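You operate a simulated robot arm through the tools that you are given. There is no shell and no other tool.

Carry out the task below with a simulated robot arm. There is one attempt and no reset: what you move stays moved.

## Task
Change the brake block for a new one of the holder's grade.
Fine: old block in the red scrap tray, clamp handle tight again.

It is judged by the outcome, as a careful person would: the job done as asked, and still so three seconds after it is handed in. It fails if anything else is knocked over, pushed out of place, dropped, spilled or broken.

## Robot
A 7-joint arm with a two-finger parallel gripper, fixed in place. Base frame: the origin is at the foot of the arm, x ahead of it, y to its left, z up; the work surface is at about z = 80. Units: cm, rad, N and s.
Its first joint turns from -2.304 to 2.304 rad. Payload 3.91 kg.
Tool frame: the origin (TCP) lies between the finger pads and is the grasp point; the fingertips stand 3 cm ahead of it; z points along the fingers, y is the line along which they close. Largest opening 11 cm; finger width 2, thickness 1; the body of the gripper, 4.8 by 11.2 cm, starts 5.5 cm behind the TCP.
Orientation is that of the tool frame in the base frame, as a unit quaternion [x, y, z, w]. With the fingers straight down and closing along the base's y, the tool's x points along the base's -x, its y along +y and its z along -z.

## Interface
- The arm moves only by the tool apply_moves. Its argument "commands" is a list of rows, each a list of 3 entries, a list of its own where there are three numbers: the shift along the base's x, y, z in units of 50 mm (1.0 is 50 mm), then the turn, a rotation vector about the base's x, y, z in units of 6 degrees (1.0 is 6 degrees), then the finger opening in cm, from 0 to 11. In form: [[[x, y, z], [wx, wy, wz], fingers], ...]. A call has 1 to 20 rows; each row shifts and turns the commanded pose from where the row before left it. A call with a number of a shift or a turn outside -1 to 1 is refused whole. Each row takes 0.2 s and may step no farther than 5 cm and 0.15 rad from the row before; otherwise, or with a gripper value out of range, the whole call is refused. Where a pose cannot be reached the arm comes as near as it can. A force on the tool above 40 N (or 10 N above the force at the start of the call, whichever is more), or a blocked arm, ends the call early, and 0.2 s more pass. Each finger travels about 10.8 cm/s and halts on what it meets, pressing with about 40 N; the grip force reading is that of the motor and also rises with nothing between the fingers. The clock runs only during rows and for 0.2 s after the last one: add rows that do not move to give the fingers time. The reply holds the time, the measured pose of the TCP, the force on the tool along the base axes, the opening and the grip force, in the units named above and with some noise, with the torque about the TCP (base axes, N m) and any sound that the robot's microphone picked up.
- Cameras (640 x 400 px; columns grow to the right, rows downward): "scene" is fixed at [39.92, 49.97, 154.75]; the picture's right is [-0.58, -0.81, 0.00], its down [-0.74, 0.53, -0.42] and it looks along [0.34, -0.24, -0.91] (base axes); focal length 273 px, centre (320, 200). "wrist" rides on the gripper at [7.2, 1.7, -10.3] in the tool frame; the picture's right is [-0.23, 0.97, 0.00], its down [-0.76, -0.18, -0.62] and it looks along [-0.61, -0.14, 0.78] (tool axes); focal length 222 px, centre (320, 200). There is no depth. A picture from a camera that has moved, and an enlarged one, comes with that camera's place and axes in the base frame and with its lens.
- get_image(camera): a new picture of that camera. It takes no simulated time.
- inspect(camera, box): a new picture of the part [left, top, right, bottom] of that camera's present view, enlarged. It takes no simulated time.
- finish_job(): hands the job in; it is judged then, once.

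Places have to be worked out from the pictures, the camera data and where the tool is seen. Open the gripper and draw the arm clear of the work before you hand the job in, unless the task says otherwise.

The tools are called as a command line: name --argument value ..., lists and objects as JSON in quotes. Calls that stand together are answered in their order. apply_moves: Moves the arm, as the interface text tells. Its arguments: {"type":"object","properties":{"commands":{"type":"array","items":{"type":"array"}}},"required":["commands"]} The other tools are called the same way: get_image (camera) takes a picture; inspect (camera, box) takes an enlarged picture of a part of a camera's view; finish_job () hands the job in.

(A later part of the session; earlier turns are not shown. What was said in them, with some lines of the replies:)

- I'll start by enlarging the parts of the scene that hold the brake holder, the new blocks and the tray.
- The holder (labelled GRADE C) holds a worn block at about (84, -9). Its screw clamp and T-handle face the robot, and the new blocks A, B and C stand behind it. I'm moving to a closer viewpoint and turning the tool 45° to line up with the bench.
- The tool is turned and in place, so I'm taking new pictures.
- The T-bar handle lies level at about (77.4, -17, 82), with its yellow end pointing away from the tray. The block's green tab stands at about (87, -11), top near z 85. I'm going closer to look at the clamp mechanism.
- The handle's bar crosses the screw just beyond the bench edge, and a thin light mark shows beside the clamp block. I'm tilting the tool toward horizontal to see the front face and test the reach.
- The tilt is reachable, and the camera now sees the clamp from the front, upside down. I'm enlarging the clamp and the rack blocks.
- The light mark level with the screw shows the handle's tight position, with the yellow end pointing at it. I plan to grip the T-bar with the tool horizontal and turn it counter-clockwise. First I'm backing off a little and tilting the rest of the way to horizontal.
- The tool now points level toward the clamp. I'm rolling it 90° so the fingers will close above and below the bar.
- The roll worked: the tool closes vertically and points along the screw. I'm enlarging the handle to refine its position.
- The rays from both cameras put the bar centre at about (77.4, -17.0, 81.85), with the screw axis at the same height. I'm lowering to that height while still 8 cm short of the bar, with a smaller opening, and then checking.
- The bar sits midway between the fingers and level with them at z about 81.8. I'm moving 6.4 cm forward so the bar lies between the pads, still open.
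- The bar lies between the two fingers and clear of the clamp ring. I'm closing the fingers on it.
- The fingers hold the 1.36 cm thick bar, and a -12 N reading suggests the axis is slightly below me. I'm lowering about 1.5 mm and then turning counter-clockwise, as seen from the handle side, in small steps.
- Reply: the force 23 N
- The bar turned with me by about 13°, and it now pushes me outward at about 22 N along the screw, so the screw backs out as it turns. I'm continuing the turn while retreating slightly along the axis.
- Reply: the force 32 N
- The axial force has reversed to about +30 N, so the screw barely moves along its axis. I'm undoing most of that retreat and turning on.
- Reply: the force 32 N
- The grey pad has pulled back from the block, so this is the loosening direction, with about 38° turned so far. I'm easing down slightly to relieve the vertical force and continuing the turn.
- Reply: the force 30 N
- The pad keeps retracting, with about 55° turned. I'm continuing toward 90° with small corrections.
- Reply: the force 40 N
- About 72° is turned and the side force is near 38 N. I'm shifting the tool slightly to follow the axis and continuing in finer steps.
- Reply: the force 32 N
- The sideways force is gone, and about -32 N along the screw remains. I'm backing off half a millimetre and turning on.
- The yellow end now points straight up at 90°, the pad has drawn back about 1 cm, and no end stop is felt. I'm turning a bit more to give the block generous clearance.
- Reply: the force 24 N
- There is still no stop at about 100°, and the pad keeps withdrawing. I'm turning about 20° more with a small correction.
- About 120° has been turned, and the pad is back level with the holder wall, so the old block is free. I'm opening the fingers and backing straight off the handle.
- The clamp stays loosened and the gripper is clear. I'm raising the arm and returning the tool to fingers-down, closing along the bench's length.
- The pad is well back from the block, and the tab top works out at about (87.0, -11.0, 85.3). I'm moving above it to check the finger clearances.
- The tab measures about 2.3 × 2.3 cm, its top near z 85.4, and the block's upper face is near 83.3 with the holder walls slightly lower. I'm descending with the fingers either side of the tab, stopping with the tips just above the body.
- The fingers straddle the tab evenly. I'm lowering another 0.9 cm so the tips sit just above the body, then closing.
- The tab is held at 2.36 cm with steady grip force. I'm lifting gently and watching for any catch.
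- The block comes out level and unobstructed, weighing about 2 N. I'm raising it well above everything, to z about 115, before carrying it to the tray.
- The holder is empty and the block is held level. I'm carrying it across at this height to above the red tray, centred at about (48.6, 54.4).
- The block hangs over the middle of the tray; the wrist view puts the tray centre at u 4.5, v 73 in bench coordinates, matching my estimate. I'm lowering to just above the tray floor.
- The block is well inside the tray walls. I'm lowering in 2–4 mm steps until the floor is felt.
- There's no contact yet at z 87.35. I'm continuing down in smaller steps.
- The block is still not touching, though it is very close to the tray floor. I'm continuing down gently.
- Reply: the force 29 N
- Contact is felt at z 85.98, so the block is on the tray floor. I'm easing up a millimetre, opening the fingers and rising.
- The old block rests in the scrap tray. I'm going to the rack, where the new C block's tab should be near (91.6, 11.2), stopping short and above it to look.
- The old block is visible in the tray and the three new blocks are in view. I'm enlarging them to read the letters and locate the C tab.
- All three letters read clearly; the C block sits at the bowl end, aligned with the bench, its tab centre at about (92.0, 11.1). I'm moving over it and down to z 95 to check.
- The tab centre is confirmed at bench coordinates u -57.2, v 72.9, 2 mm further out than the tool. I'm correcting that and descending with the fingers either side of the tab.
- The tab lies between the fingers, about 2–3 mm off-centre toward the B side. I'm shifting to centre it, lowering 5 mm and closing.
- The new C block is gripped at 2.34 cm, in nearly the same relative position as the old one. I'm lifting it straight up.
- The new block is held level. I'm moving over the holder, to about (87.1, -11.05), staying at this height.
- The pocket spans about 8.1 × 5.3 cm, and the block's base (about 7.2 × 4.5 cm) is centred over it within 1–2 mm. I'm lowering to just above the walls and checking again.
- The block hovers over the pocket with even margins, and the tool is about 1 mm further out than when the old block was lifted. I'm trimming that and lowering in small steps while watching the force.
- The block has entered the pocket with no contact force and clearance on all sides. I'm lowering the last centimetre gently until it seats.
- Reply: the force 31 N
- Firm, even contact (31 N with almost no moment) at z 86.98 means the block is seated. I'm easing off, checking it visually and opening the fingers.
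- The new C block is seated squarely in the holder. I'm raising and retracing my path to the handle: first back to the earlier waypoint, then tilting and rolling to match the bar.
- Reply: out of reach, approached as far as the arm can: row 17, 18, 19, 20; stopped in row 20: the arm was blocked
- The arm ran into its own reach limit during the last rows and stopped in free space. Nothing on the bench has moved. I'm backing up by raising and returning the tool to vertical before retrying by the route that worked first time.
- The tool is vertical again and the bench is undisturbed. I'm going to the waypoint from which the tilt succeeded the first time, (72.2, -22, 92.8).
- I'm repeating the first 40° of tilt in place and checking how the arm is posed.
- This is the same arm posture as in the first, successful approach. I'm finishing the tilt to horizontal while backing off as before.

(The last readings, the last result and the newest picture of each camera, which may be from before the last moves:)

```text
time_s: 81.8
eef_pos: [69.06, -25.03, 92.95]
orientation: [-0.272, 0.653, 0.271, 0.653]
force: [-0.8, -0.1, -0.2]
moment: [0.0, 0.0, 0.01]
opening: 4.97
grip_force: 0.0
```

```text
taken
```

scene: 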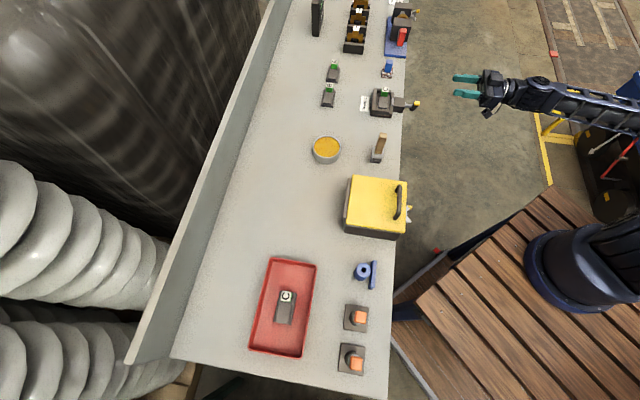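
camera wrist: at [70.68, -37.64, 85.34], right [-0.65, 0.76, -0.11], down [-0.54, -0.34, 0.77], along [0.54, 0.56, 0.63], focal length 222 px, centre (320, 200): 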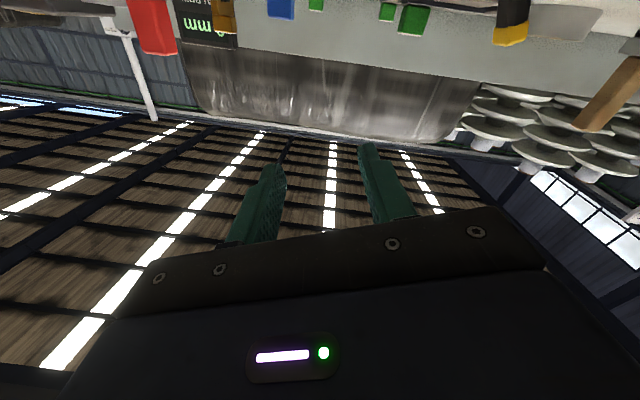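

The posture matches the first approach. I'm rolling about -30° so the fingers line up with the bar's present angle.

apply_moves --commands '[[[0, 0, 0], [-0.6987, -0.6987, 0], 5], [[0, 0, 0], [-0.6987, -0.6987, 0], 5], [[0, 0, 0], [-0.6987, -0.6987, 0], 5], [[0, 0, 0], [-0.6987, -0.6987, 0], 5], [[0, 0, 0], [-0.6987, -0.6987, 0], 5], [[0, 0, 0], [0, 0, 0], 5]]'

get_image --camera "wrist"

inspect --camera "scene" --box '[360, 60, 500, 150]'

```text
time_s: 83.2
eef_pos: [69.13, -25.12, 92.86]
orientation: [-0.428, 0.562, 0.092, 0.701]
force: [0.3, -0.2, 0.5]
moment: [0.02, 0.01, -0.03]
opening: 5.01
grip_force: 0.1
```

```text
taken
camera wrist: at [63.29, -33.86, 85.9], right [-0.68, 0.68, -0.29], down [-0.6, -0.28, 0.75], along [0.43, 0.68, 0.6], focal length 222 px, centre (320, 200)
```

wrist: 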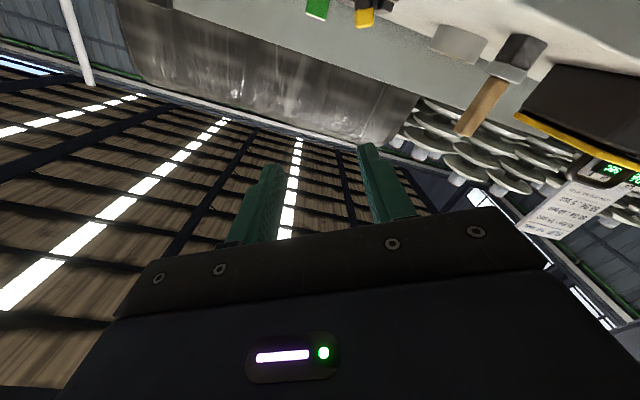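

```text
4.44 times, centred on (430, 105) of scene
camera zoom: at [39.92, 49.97, 154.75], right [-0.58, -0.81, 0.0], down [-0.74, 0.53, -0.42], along [0.34, -0.24, -0.91], focal length 1213 px, centre (-169, 622)
```

zoom: 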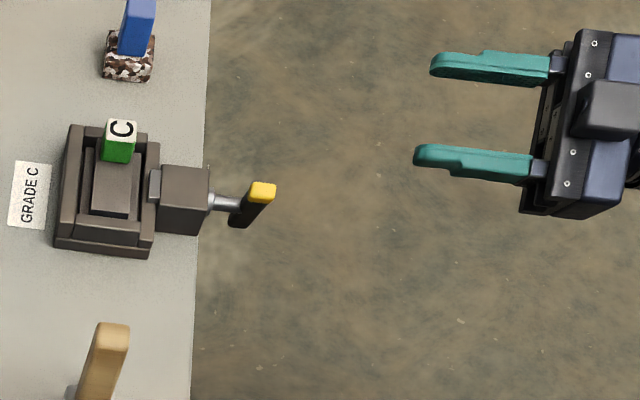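

The roll succeeded and the orientation equals that at release. I'm lowering to handle height and correcting 4 mm sideways, still 10 cm back from the bar.

apply_moves --commands '[[[0.032, -0.032, -0.754], [0, 0, 0], 5], [[0.032, -0.032, -0.754], [0, 0, 0], 5], [[0, 0, -0.754], [0, 0, 0], 5], [[0, 0, 0], [0, 0, 0], 5]]'

get_image --camera "wrist"

inspect --camera "scene" --box '[360, 60, 500, 150]'

```text
time_s: 84.2
eef_pos: [69.42, -25.29, 81.76]
orientation: [-0.429, 0.562, 0.094, 0.701]
force: [-0.4, -0.6, 0.3]
moment: [-0.03, -0.02, -0.02]
opening: 5.0
grip_force: 0.1
```

```text
taken
camera wrist: at [63.63, -34.08, 74.64], right [-0.68, 0.68, -0.29], down [-0.6, -0.28, 0.75], along [0.43, 0.68, 0.6], focal length 222 px, centre (320, 200)
```

wrist: 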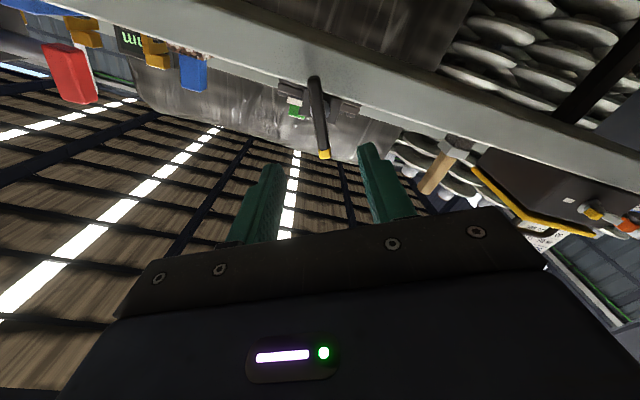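

```text
4.44 times, centred on (430, 105) of scene
camera zoom: at [39.92, 49.97, 154.75], right [-0.58, -0.81, 0.0], down [-0.74, 0.53, -0.42], along [0.34, -0.24, -0.91], focal length 1213 px, centre (-169, 622)
```

zoom: 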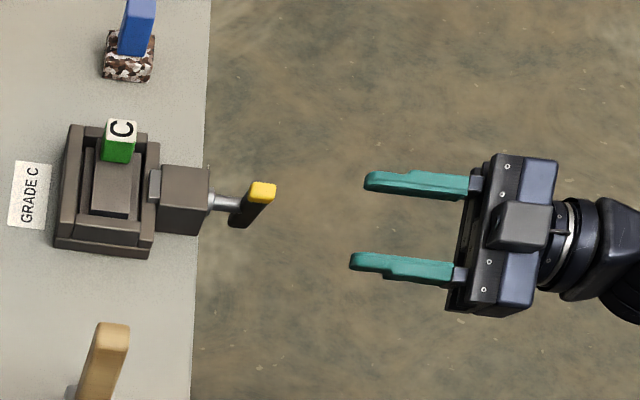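

The bar lies in the plane midway between the open fingers. I'm advancing 10.4 cm along the screw axis.

apply_moves --commands '[[[0.37, 0.36, -0.01], [0, 0, 0], 5], [[0.37, 0.36, -0.01], [0, 0, 0], 5], [[0.37, 0.36, -0.01], [0, 0, 0], 5], [[0.36, 0.36, 0], [0, 0, 0], 5], [[0, 0, 0], [0, 0, 0], 5]]'

inspect --camera "wrist" --box '[220, 80, 420, 220]'

inspect --camera "scene" --box '[360, 60, 500, 150]'

```text
time_s: 85.4
eef_pos: [76.84, -18.29, 81.5]
orientation: [-0.43, 0.562, 0.095, 0.701]
force: [0.2, -0.3, 0.0]
moment: [0.02, -0.01, 0.0]
opening: 5.02
grip_force: 0.1
```

```text
2.86 times, centred on (320, 150) of wrist
camera zoom: at [71.01, -27.02, 74.4], right [-0.68, 0.68, -0.29], down [-0.6, -0.28, 0.75], along [0.43, 0.68, 0.6], focal length 635 px, centre (320, 343)
```

zoom: 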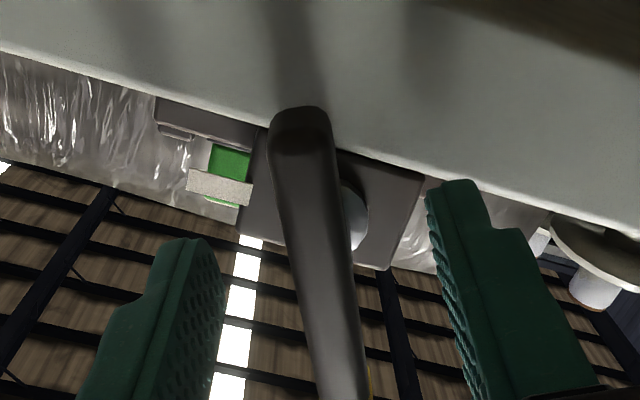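

```text
4.44 times, centred on (430, 105) of scene
camera zoom: at [39.92, 49.97, 154.75], right [-0.58, -0.81, 0.0], down [-0.74, 0.53, -0.42], along [0.34, -0.24, -0.91], focal length 1213 px, centre (-169, 622)
```

zoom: 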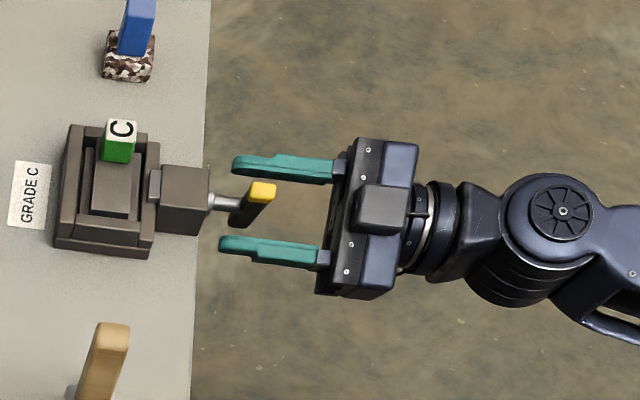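

The bar is between the pads and clear of the clamp ring. I'm shifting about 1.5 mm sideways to the earlier grip line and closing.

apply_moves --commands '[[[-0.02, 0.024, 0], [0, 0, 0], 4], [[0, 0, 0], [0, 0, 0], 2], [[0, 0, 0], [0, 0, 0], 0], [[0, 0, 0], [0, 0, 0], 0], [[0, 0, 0], [0, 0, 0], 0]]'

inspect --camera "scene" --box '[360, 70, 450, 140]'

```text
time_s: 86.6
eef_pos: [76.71, -18.17, 81.62]
orientation: [-0.428, 0.562, 0.093, 0.701]
force: [19.8, -2.0, 11.8]
moment: [0.27, -0.18, -0.32]
opening: 1.36
grip_force: 45.2
```

```text
5.71 times, centred on (405, 105) of scene
camera zoom: at [39.92, 49.97, 154.75], right [-0.58, -0.81, 0.0], down [-0.74, 0.53, -0.42], along [0.34, -0.24, -0.91], focal length 1560 px, centre (-166, 743)
```

zoom: 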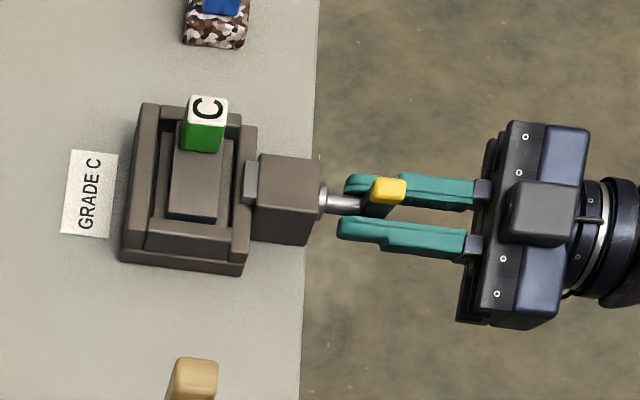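

The bar is gripped at 1.36 cm. I'm now turning clockwise to tighten, in small steps with force checks.

apply_moves --commands '[[[0.008, 0, 0.006], [0.4, 0.4, 0], 0], [[0, 0, 0], [0.4, 0.4, 0], 0], [[0, 0, 0], [0.4, 0.4, 0], 0], [[0, 0, 0], [0.4, 0.4, 0], 0], [[0, 0, 0], [0, 0, 0], 0]]'

```text
time_s: 87.8
eef_pos: [76.7, -18.17, 81.55]
orientation: [-0.359, 0.609, 0.177, 0.685]
force: [18.8, -9.9, 11.0]
moment: [-0.26, 0.25, -0.96]
opening: 1.34
grip_force: 45.0
```

Forces stay moderate. I'm continuing clockwise with a small correction.

apply_moves --commands '[[[0.007, -0.005, 0.006], [0.4, 0.4, 0], 0], [[0, 0, 0], [0.4, 0.4, 0], 0], [[0, 0, 0], [0.4, 0.4, 0], 0], [[0, 0, 0], [0.4, 0.4, 0], 0], [[0, 0, 0], [0.4, 0.4, 0], 0], [[0, 0, 0], [0, 0, 0], 0]]'

inspect --camera "scene" --box '[360, 70, 450, 140]'

```text
time_s: 89.2
eef_pos: [76.66, -18.02, 81.65]
orientation: [-0.266, 0.655, 0.277, 0.651]
force: [-28.0, -13.6, -11.4]
moment: [-0.18, 0.18, 0.09]
opening: 1.35
grip_force: 44.7
```

```text
5.71 times, centred on (405, 105) of scene
camera zoom: at [39.92, 49.97, 154.75], right [-0.58, -0.81, 0.0], down [-0.74, 0.53, -0.42], along [0.34, -0.24, -0.91], focal length 1560 px, centre (-166, 743)
```

zoom: 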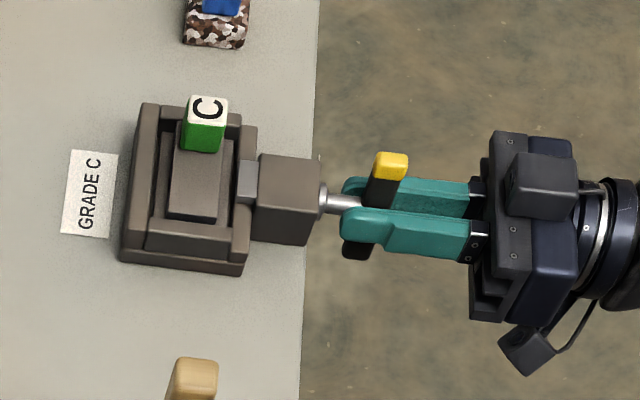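

The bar is upright at 90° and the pad is advancing, but the axial force is -29 N. I'm backing off about half a millimetre and turning on.

apply_moves --commands '[[[-0.011, -0.006, -0.006], [0, 0, 0], 0], [[0, 0, 0], [0.4, 0.4, 0], 0], [[0, 0, 0], [0.4, 0.4, 0], 0], [[0, 0, 0], [0.4, 0.4, 0], 0], [[0, 0, 0], [0.4, 0.4, 0], 0], [[0, 0, 0], [0, 0, 0], 0]]'

```text
time_s: 90.6
eef_pos: [76.7, -17.94, 81.48]
orientation: [-0.187, 0.682, 0.352, 0.613]
force: [-13.5, 8.6, -22.6]
moment: [-0.58, 0.59, 0.26]
opening: 1.34
grip_force: 45.0
```

Axial force is near zero and there's a slight vertical load. I'm correcting and turning further clockwise.

apply_moves --commands '[[[-0.005, 0.005, -0.012], [0.4, 0.4, 0], 0], [[0, 0, 0], [0.4, 0.4, 0], 0], [[0, 0, 0], [0.4, 0.4, 0], 0], [[0, 0, 0], [0.4, 0.4, 0], 0], [[0, 0, 0], [0.4, 0.4, 0], 0], [[0, 0, 0], [0, 0, 0], 0]]'

inspect --camera "scene" --box '[360, 70, 450, 140]'

```text
time_s: 92.0
eef_pos: [76.62, -17.84, 81.48]
orientation: [-0.085, 0.702, 0.438, 0.555]
force: [5.5, 29.8, 5.0]
moment: [0.36, -0.35, -0.09]
opening: 1.35
grip_force: 45.0
```

```text
5.71 times, centred on (405, 105) of scene
camera zoom: at [39.92, 49.97, 154.75], right [-0.58, -0.81, 0.0], down [-0.74, 0.53, -0.42], along [0.34, -0.24, -0.91], focal length 1560 px, centre (-166, 743)
```

zoom: 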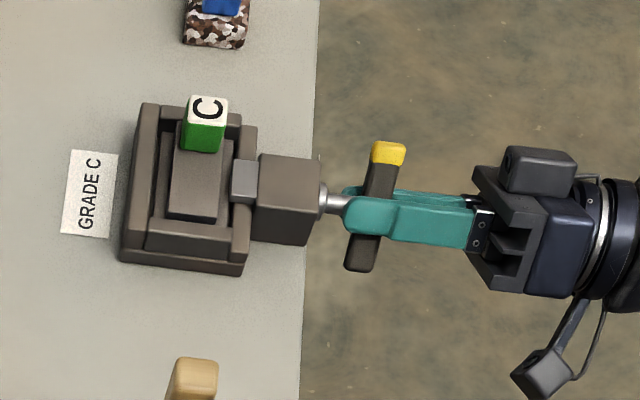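

About 59° remains before the mark, and the pad is closing on the block. I'm correcting slightly and continuing.

apply_moves --commands '[[[0.001, 0.01, 0.002], [0.4, 0.4, 0], 0], [[0, 0, 0], [0.4, 0.4, 0], 0], [[0, 0, 0], [0.4, 0.4, 0], 0], [[0, 0, 0], [0.4, 0.4, 0], 0], [[0, 0, 0], [0, 0, 0], 0]]'

```text
time_s: 93.2
eef_pos: [76.63, -17.94, 81.52]
orientation: [0.0, 0.707, 0.501, 0.5]
force: [11.1, 29.8, 12.0]
moment: [-0.05, 0.05, 0.33]
opening: 1.34
grip_force: 45.2
```

I'm correcting along the axis and continuing clockwise.

apply_moves --commands '[[[0.005, 0.011, 0.006], [0.4, 0.4, 0], 0], [[0, 0, 0], [0.4, 0.4, 0], 0], [[0, 0, 0], [0.4, 0.4, 0], 0], [[0, 0, 0], [0.4, 0.4, 0], 0], [[0, 0, 0], [0, 0, 0], 0]]'

inspect --camera "scene" --box '[360, 70, 450, 140]'

```text
time_s: 94.4
eef_pos: [76.65, -17.83, 81.76]
orientation: [0.082, 0.702, 0.556, 0.438]
force: [-28.3, 2.2, 15.1]
moment: [0.19, -0.25, 0.46]
opening: 1.38
grip_force: 44.9
```

```text
5.71 times, centred on (405, 105) of scene
camera zoom: at [39.92, 49.97, 154.75], right [-0.58, -0.81, 0.0], down [-0.74, 0.53, -0.42], along [0.34, -0.24, -0.91], focal length 1560 px, centre (-166, 743)
```

zoom: 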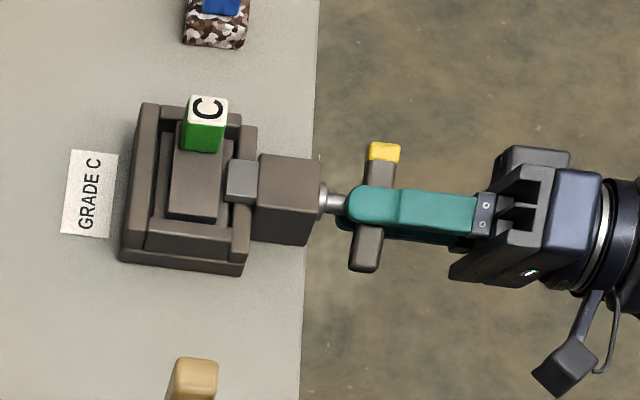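

About 32° remains. I'm correcting and turning on.

apply_moves --commands '[[[-0.01, 0.001, 0.006], [0.4, 0.4, 0], 0], [[0, 0, 0], [0.4, 0.4, 0], 0], [[0, 0, 0], [0.4, 0.4, 0], 0], [[0, 0, 0], [0, 0, 0], 0]]'

```text
time_s: 95.4
eef_pos: [76.68, -17.87, 81.64]
orientation: [0.145, 0.691, 0.592, 0.387]
force: [-8.4, 10.4, 21.3]
moment: [0.26, -0.37, 0.03]
opening: 1.37
grip_force: 44.9
```

apply_moves --commands '[[[-0.004, 0.004, 0.008], [0.4, 0.4, 0], 0], [[0, 0, 0], [0.4, 0.4, 0], 0], [[0, 0, 0], [0.4, 0.4, 0], 0], [[0, 0, 0], [0, 0, 0], 0]]'

inspect --camera "scene" --box '[360, 70, 450, 140]'

inspect --camera "wrist" --box '[240, 100, 400, 240]'

```text
time_s: 96.4
eef_pos: [76.64, -17.82, 81.62]
orientation: [0.205, 0.677, 0.624, 0.332]
force: [14.8, 18.9, 27.9]
moment: [0.44, -0.49, 0.0]
opening: 1.38
grip_force: 45.4
```

```text
5.71 times, centred on (405, 105) of scene
camera zoom: at [39.92, 49.97, 154.75], right [-0.58, -0.81, 0.0], down [-0.74, 0.53, -0.42], along [0.34, -0.24, -0.91], focal length 1560 px, centre (-166, 743)
```

zoom: 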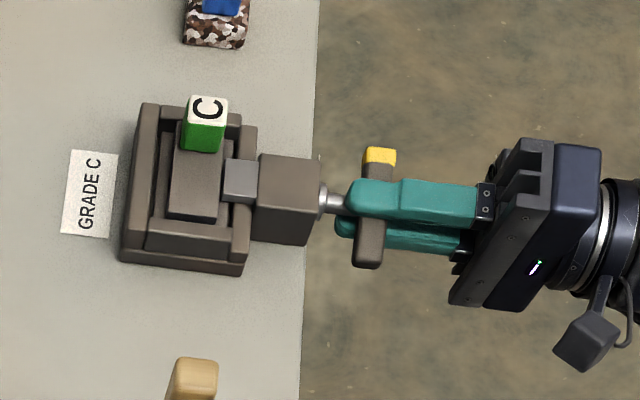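

```text
2.86 times, centred on (320, 170) of wrist
camera zoom: at [64.04, -19.98, 81.93], right [0.02, -0.03, 1.0], down [0.11, -0.99, -0.03], along [0.99, 0.11, -0.02], focal length 635 px, centre (320, 286)
```

zoom: 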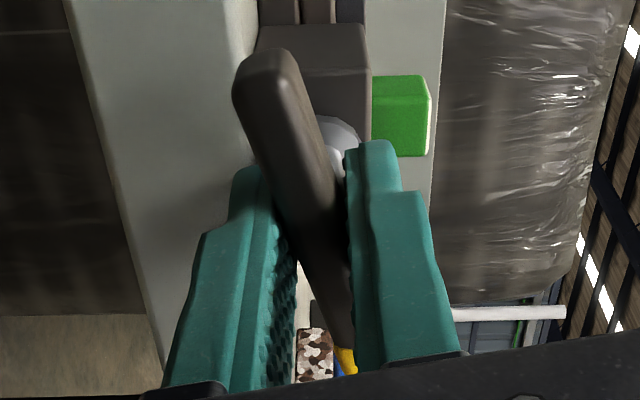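

About 11° remains and the pad is nearly touching the block. The bar is still aligned with the fingers. I'm relieving the 28 N vertical load and turning on toward the mark.

apply_moves --commands '[[[0.005, 0.006, 0.012], [0, 0, 0], 0], [[0, 0, 0], [0.4, 0.4, 0], 0], [[0, 0, 0], [0.4, 0.4, 0], 0], [[0, 0, 0], [0, 0, 0], 0]]'

```text
time_s: 97.4
eef_pos: [76.69, -17.91, 81.76]
orientation: [0.245, 0.662, 0.644, 0.295]
force: [-3.3, 1.7, 19.9]
moment: [0.4, -0.47, 0.18]
opening: 1.38
grip_force: 45.2
```

I'm continuing the last few degrees.

apply_moves --commands '[[[0, 0, 0.01], [0.3, 0.3, 0], 0], [[0, 0, 0], [0.3, 0.3, 0], 0], [[0, 0, 0], [0, 0, 0], 0]]'

inspect --camera "wrist" --box '[240, 100, 400, 240]'

inspect --camera "scene" --box '[355, 75, 425, 125]'

```text
time_s: 98.2
eef_pos: [76.55, -17.96, 81.66]
orientation: [0.274, 0.651, 0.656, 0.266]
force: [-18.1, -9.0, 10.1]
moment: [0.25, -0.27, 0.17]
opening: 1.39
grip_force: 45.1
```

```text
2.86 times, centred on (320, 170) of wrist
camera zoom: at [64.19, -20.12, 83.5], right [0.17, -0.17, 0.97], down [0.1, -0.98, -0.19], along [0.98, 0.12, -0.15], focal length 635 px, centre (320, 286)
```

zoom: 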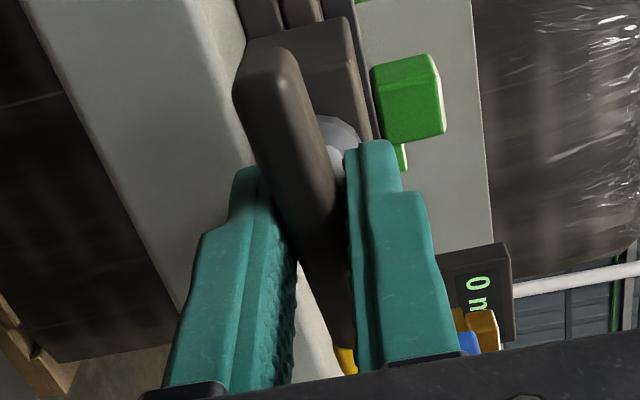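

```text
8.00 times, centred on (390, 100) of scene
camera zoom: at [39.92, 49.97, 154.75], right [-0.58, -0.81, 0.0], down [-0.74, 0.53, -0.42], along [0.34, -0.24, -0.91], focal length 2184 px, centre (-240, 1000)
```

zoom: 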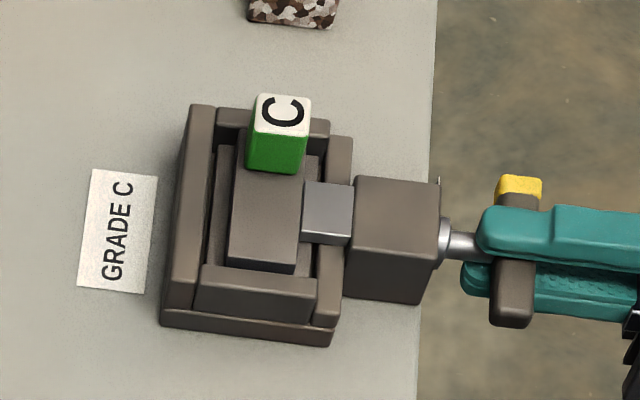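

The bar is within about 3° of the mark and there is no stop torque yet. I'm turning a little further to feel for the end stop.

apply_moves --commands '[[[-0.004, -0.004, 0.004], [0.3, 0.3, 0], 0], [[0, 0, 0], [0, 0, 0], 0]]'

inspect --camera "scene" --box '[355, 75, 425, 125]'

```text
time_s: 98.8
eef_pos: [76.55, -17.86, 81.62]
orientation: [0.289, 0.645, 0.661, 0.251]
force: [-5.6, -2.2, 2.8]
moment: [0.13, -0.12, -0.55]
opening: 1.38
grip_force: 45.1
```

```text
8.00 times, centred on (390, 100) of scene
camera zoom: at [39.92, 49.97, 154.75], right [-0.58, -0.81, 0.0], down [-0.74, 0.53, -0.42], along [0.34, -0.24, -0.91], focal length 2184 px, centre (-240, 1000)
```

zoom: 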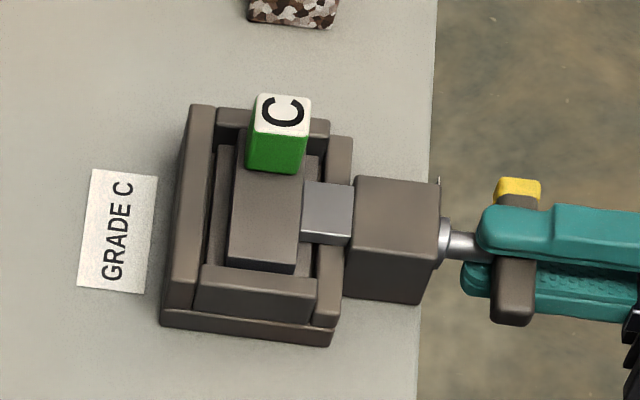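

The bar's outline now matches the original tight position. I'm turning a few more degrees to confirm it's firmly home.

apply_moves --commands '[[[0, 0, 0], [0.3, 0.3, 0], 0], [[0, 0, 0], [0, 0, 0], 0]]'

inspect --camera "scene" --box '[355, 75, 425, 125]'

inspect --camera "wrist" --box '[240, 100, 400, 240]'

```text
time_s: 99.4
eef_pos: [76.66, -17.87, 81.7]
orientation: [0.303, 0.638, 0.667, 0.237]
force: [-8.1, -5.6, 0.2]
moment: [-0.09, -0.86, 0.37]
opening: 1.41
grip_force: 44.9
```

```text
8.00 times, centred on (390, 100) of scene
camera zoom: at [39.92, 49.97, 154.75], right [-0.58, -0.81, 0.0], down [-0.74, 0.53, -0.42], along [0.34, -0.24, -0.91], focal length 2184 px, centre (-240, 1000)
```

zoom: 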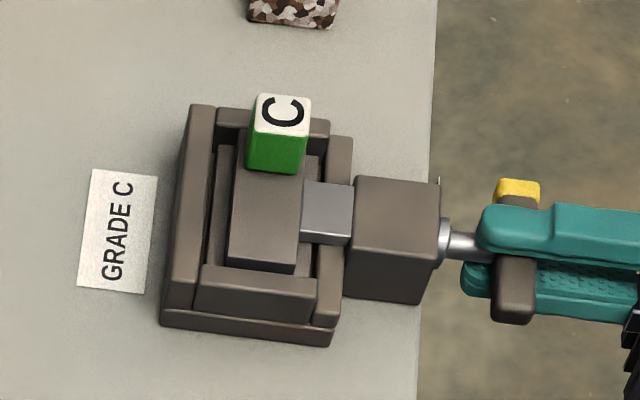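

```text
2.86 times, centred on (320, 170) of wrist
camera zoom: at [64.33, -20.26, 84.13], right [0.23, -0.23, 0.95], down [0.08, -0.96, -0.26], along [0.97, 0.14, -0.2], focal length 635 px, centre (320, 286)
```

zoom: 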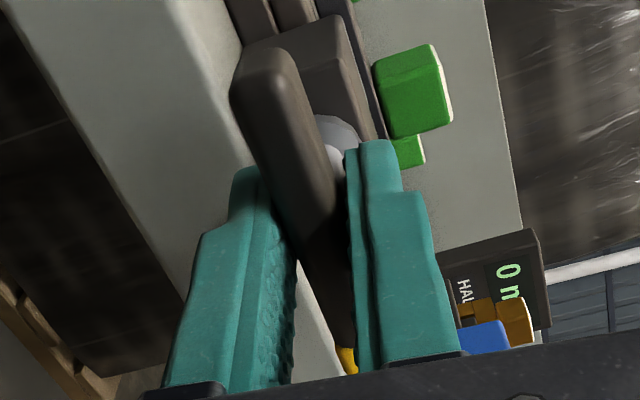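

A counter-torque of about 0.67 N·m has appeared and the yellow end is at the mark, so the clamp is biting. I'm giving it a bit more to make sure it's tight.

apply_moves --commands '[[[0, 0, 0], [0.2, 0.2, 0], 0], [[0, 0, 0], [0.2, 0.2, 0], 0], [[0, 0, 0], [0, 0, 0], 0]]'

inspect --camera "scene" --box '[355, 75, 425, 125]'

inspect --camera "wrist" --box '[240, 100, 400, 240]'

```text
time_s: 100.2
eef_pos: [76.66, -17.98, 81.71]
orientation: [0.323, 0.629, 0.673, 0.217]
force: [-8.1, -6.2, 1.5]
moment: [-0.89, -0.74, -0.43]
opening: 1.48
grip_force: 44.9
```

```text
8.00 times, centred on (390, 100) of scene
camera zoom: at [39.92, 49.97, 154.75], right [-0.58, -0.81, 0.0], down [-0.74, 0.53, -0.42], along [0.34, -0.24, -0.91], focal length 2184 px, centre (-240, 1000)
```

zoom: 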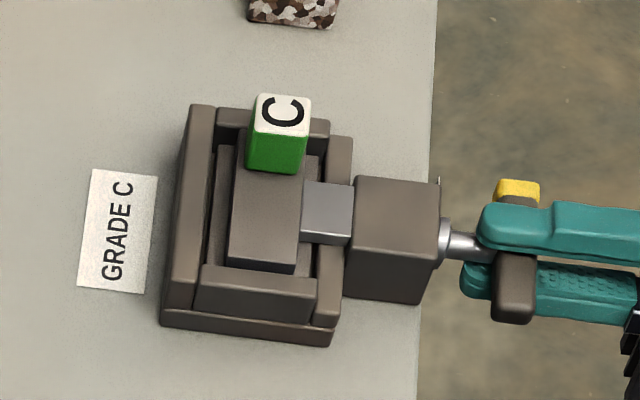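

```text
2.86 times, centred on (320, 170) of wrist
camera zoom: at [64.45, -20.37, 84.54], right [0.27, -0.27, 0.92], down [0.07, -0.95, -0.3], along [0.96, 0.15, -0.24], focal length 635 px, centre (320, 286)
```

zoom: 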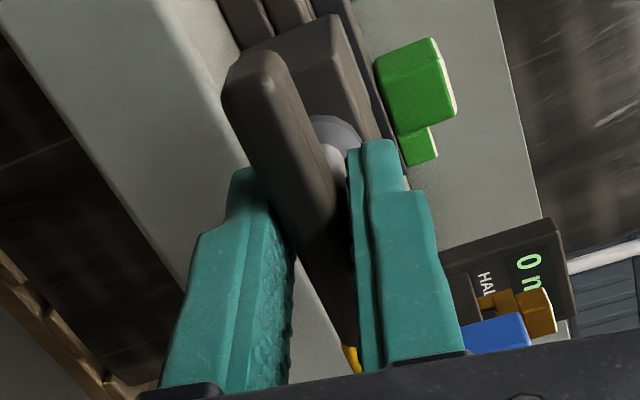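

The torque has risen to about 1.15 N·m while the bar stays put at the mark, and the fingers are now only twisting on it. That is the tight end stop. I'm opening the fingers and withdrawing straight back.

apply_moves --commands '[[[0, 0, 0], [0, 0, 0], 3], [[0, 0, 0], [0, 0, 0], 5], [[0, 0, 0], [0, 0, 0], 5], [[-0.25, -0.25, 0], [0, 0, 0], 5], [[-0.4, -0.4, 0], [0, 0, 0], 5], [[-0.5, -0.5, 0], [0, 0, 0], 5], [[-0.3, -0.3, 0], [0, 0, 0], 5], [[0, 0, 0], [0, 0, 0], 5]]'

inspect --camera "scene" --box '[355, 75, 425, 125]'

inspect --camera "wrist" --box '[240, 60, 420, 200]'

```text
time_s: 102.0
eef_pos: [69.35, -25.08, 81.72]
orientation: [0.322, 0.629, 0.674, 0.217]
force: [-0.3, -0.4, 0.6]
moment: [-0.01, 0.02, 0.0]
opening: 4.99
grip_force: 0.1
```

```text
8.00 times, centred on (390, 100) of scene
camera zoom: at [39.92, 49.97, 154.75], right [-0.58, -0.81, 0.0], down [-0.74, 0.53, -0.42], along [0.34, -0.24, -0.91], focal length 2184 px, centre (-240, 1000)
```

zoom: 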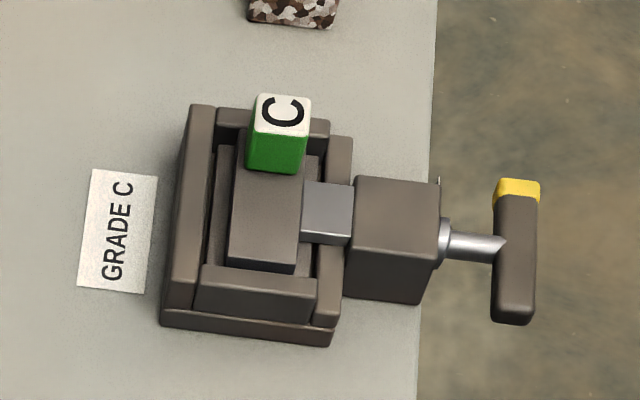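

```text
2.86 times, centred on (330, 130) of wrist
camera zoom: at [57.24, -27.63, 84.58], right [0.27, -0.27, 0.92], down [0.07, -0.95, -0.3], along [0.96, 0.15, -0.24], focal length 635 px, centre (291, 400)
```

zoom: 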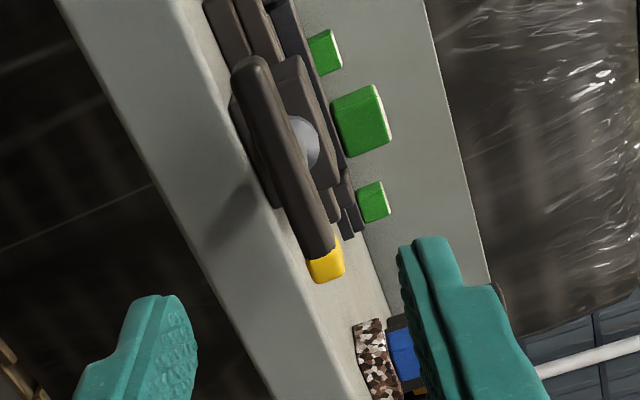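

The handle is back on its mark exactly as it was at the start, with the pad against the new C block. I'm drawing the arm up and clear, then checking the whole scene.

apply_moves --commands '[[[-0.2, -0.2, 0.5], [0, 0, 0], 8], [[-0.2, -0.2, 0.6], [0, 0, 0], 8], [[0, 0, 0.7], [0, 0, 0], 8], [[0, 0, 0.7], [0, 0, 0], 8], [[0, 0, 0.5], [0, 0, 0], 8], [[0, 0, 0], [0, 0, 0], 8]]'

get_image --camera "scene"

inspect --camera "scene" --box '[355, 75, 425, 125]'

inspect --camera "scene" --box '[230, 240, 400, 380]'

inspect --camera "scene" --box '[300, 0, 430, 80]'

```text
time_s: 103.4
eef_pos: [67.34, -27.19, 96.79]
orientation: [0.322, 0.629, 0.673, 0.217]
force: [-0.2, -0.7, -0.2]
moment: [0.03, 0.0, 0.03]
opening: 8.02
grip_force: 0.0
```

```text
taken
```

scene: 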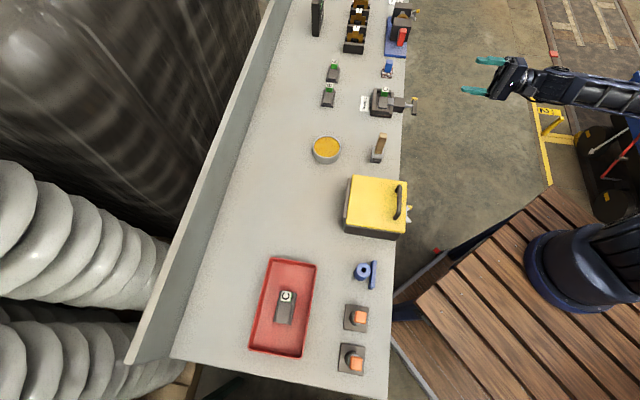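

```text
8.00 times, centred on (390, 100) of scene
camera zoom: at [39.92, 49.97, 154.75], right [-0.58, -0.81, 0.0], down [-0.74, 0.53, -0.42], along [0.34, -0.24, -0.91], focal length 2184 px, centre (-240, 1000)
```

zoom: 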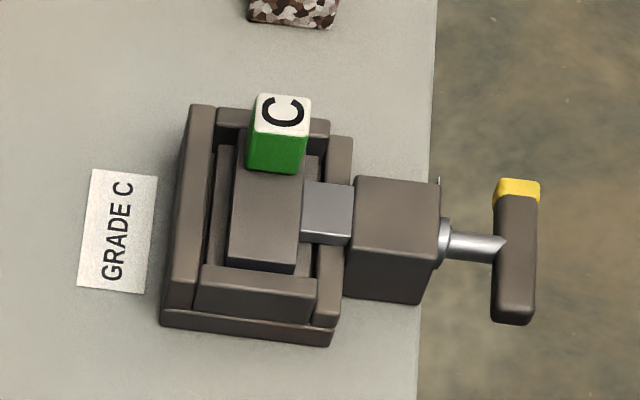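

```text
2.86 times, centred on (315, 310) of scene
camera zoom: at [39.92, 49.97, 154.75], right [-0.58, -0.81, 0.0], down [-0.74, 0.53, -0.42], along [0.34, -0.24, -0.91], focal length 780 px, centre (334, -114)
```

zoom: 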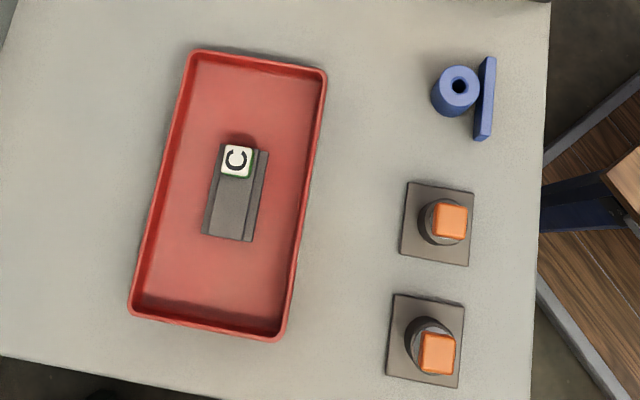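

```text
4.92 times, centred on (365, 40) of scene
camera zoom: at [39.92, 49.97, 154.75], right [-0.58, -0.81, 0.0], down [-0.74, 0.53, -0.42], along [0.34, -0.24, -0.91], focal length 1344 px, centre (98, 988)
```

zoom: 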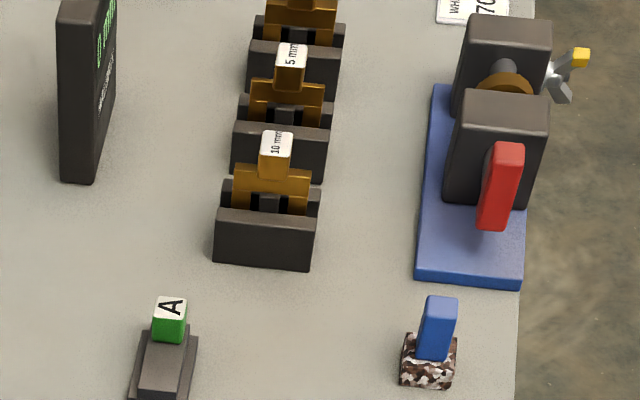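

The old block is in the red tray, and the new C block is in the GRADE C holder with the clamp handle tight on its mark. Everything else is where it was, and the gripper is open and clear, so I'm handing the job in.

finish_job

```text
The job is handed in.
```

I changed the brake block: a new grade C block from the rack is now in the holder labelled GRADE C. The job is handed in, but no verdict came back.

- **Old block:** it lies flat in the red scrap tray.
- **Clamp handle:** I turned it back to its end stop. The resisting torque rose to about 1.15 N·m and the bar would not turn further. The yellow end is back on the index mark, as it was at the start.
- **Rest of the bench:** the last pictures show nothing else moved. The gripper is open and clear of the work.

On the way back to the handle, the arm hit its reach limit in free space and stopped. It touched nothing, and I went back along the route that had worked the first time.
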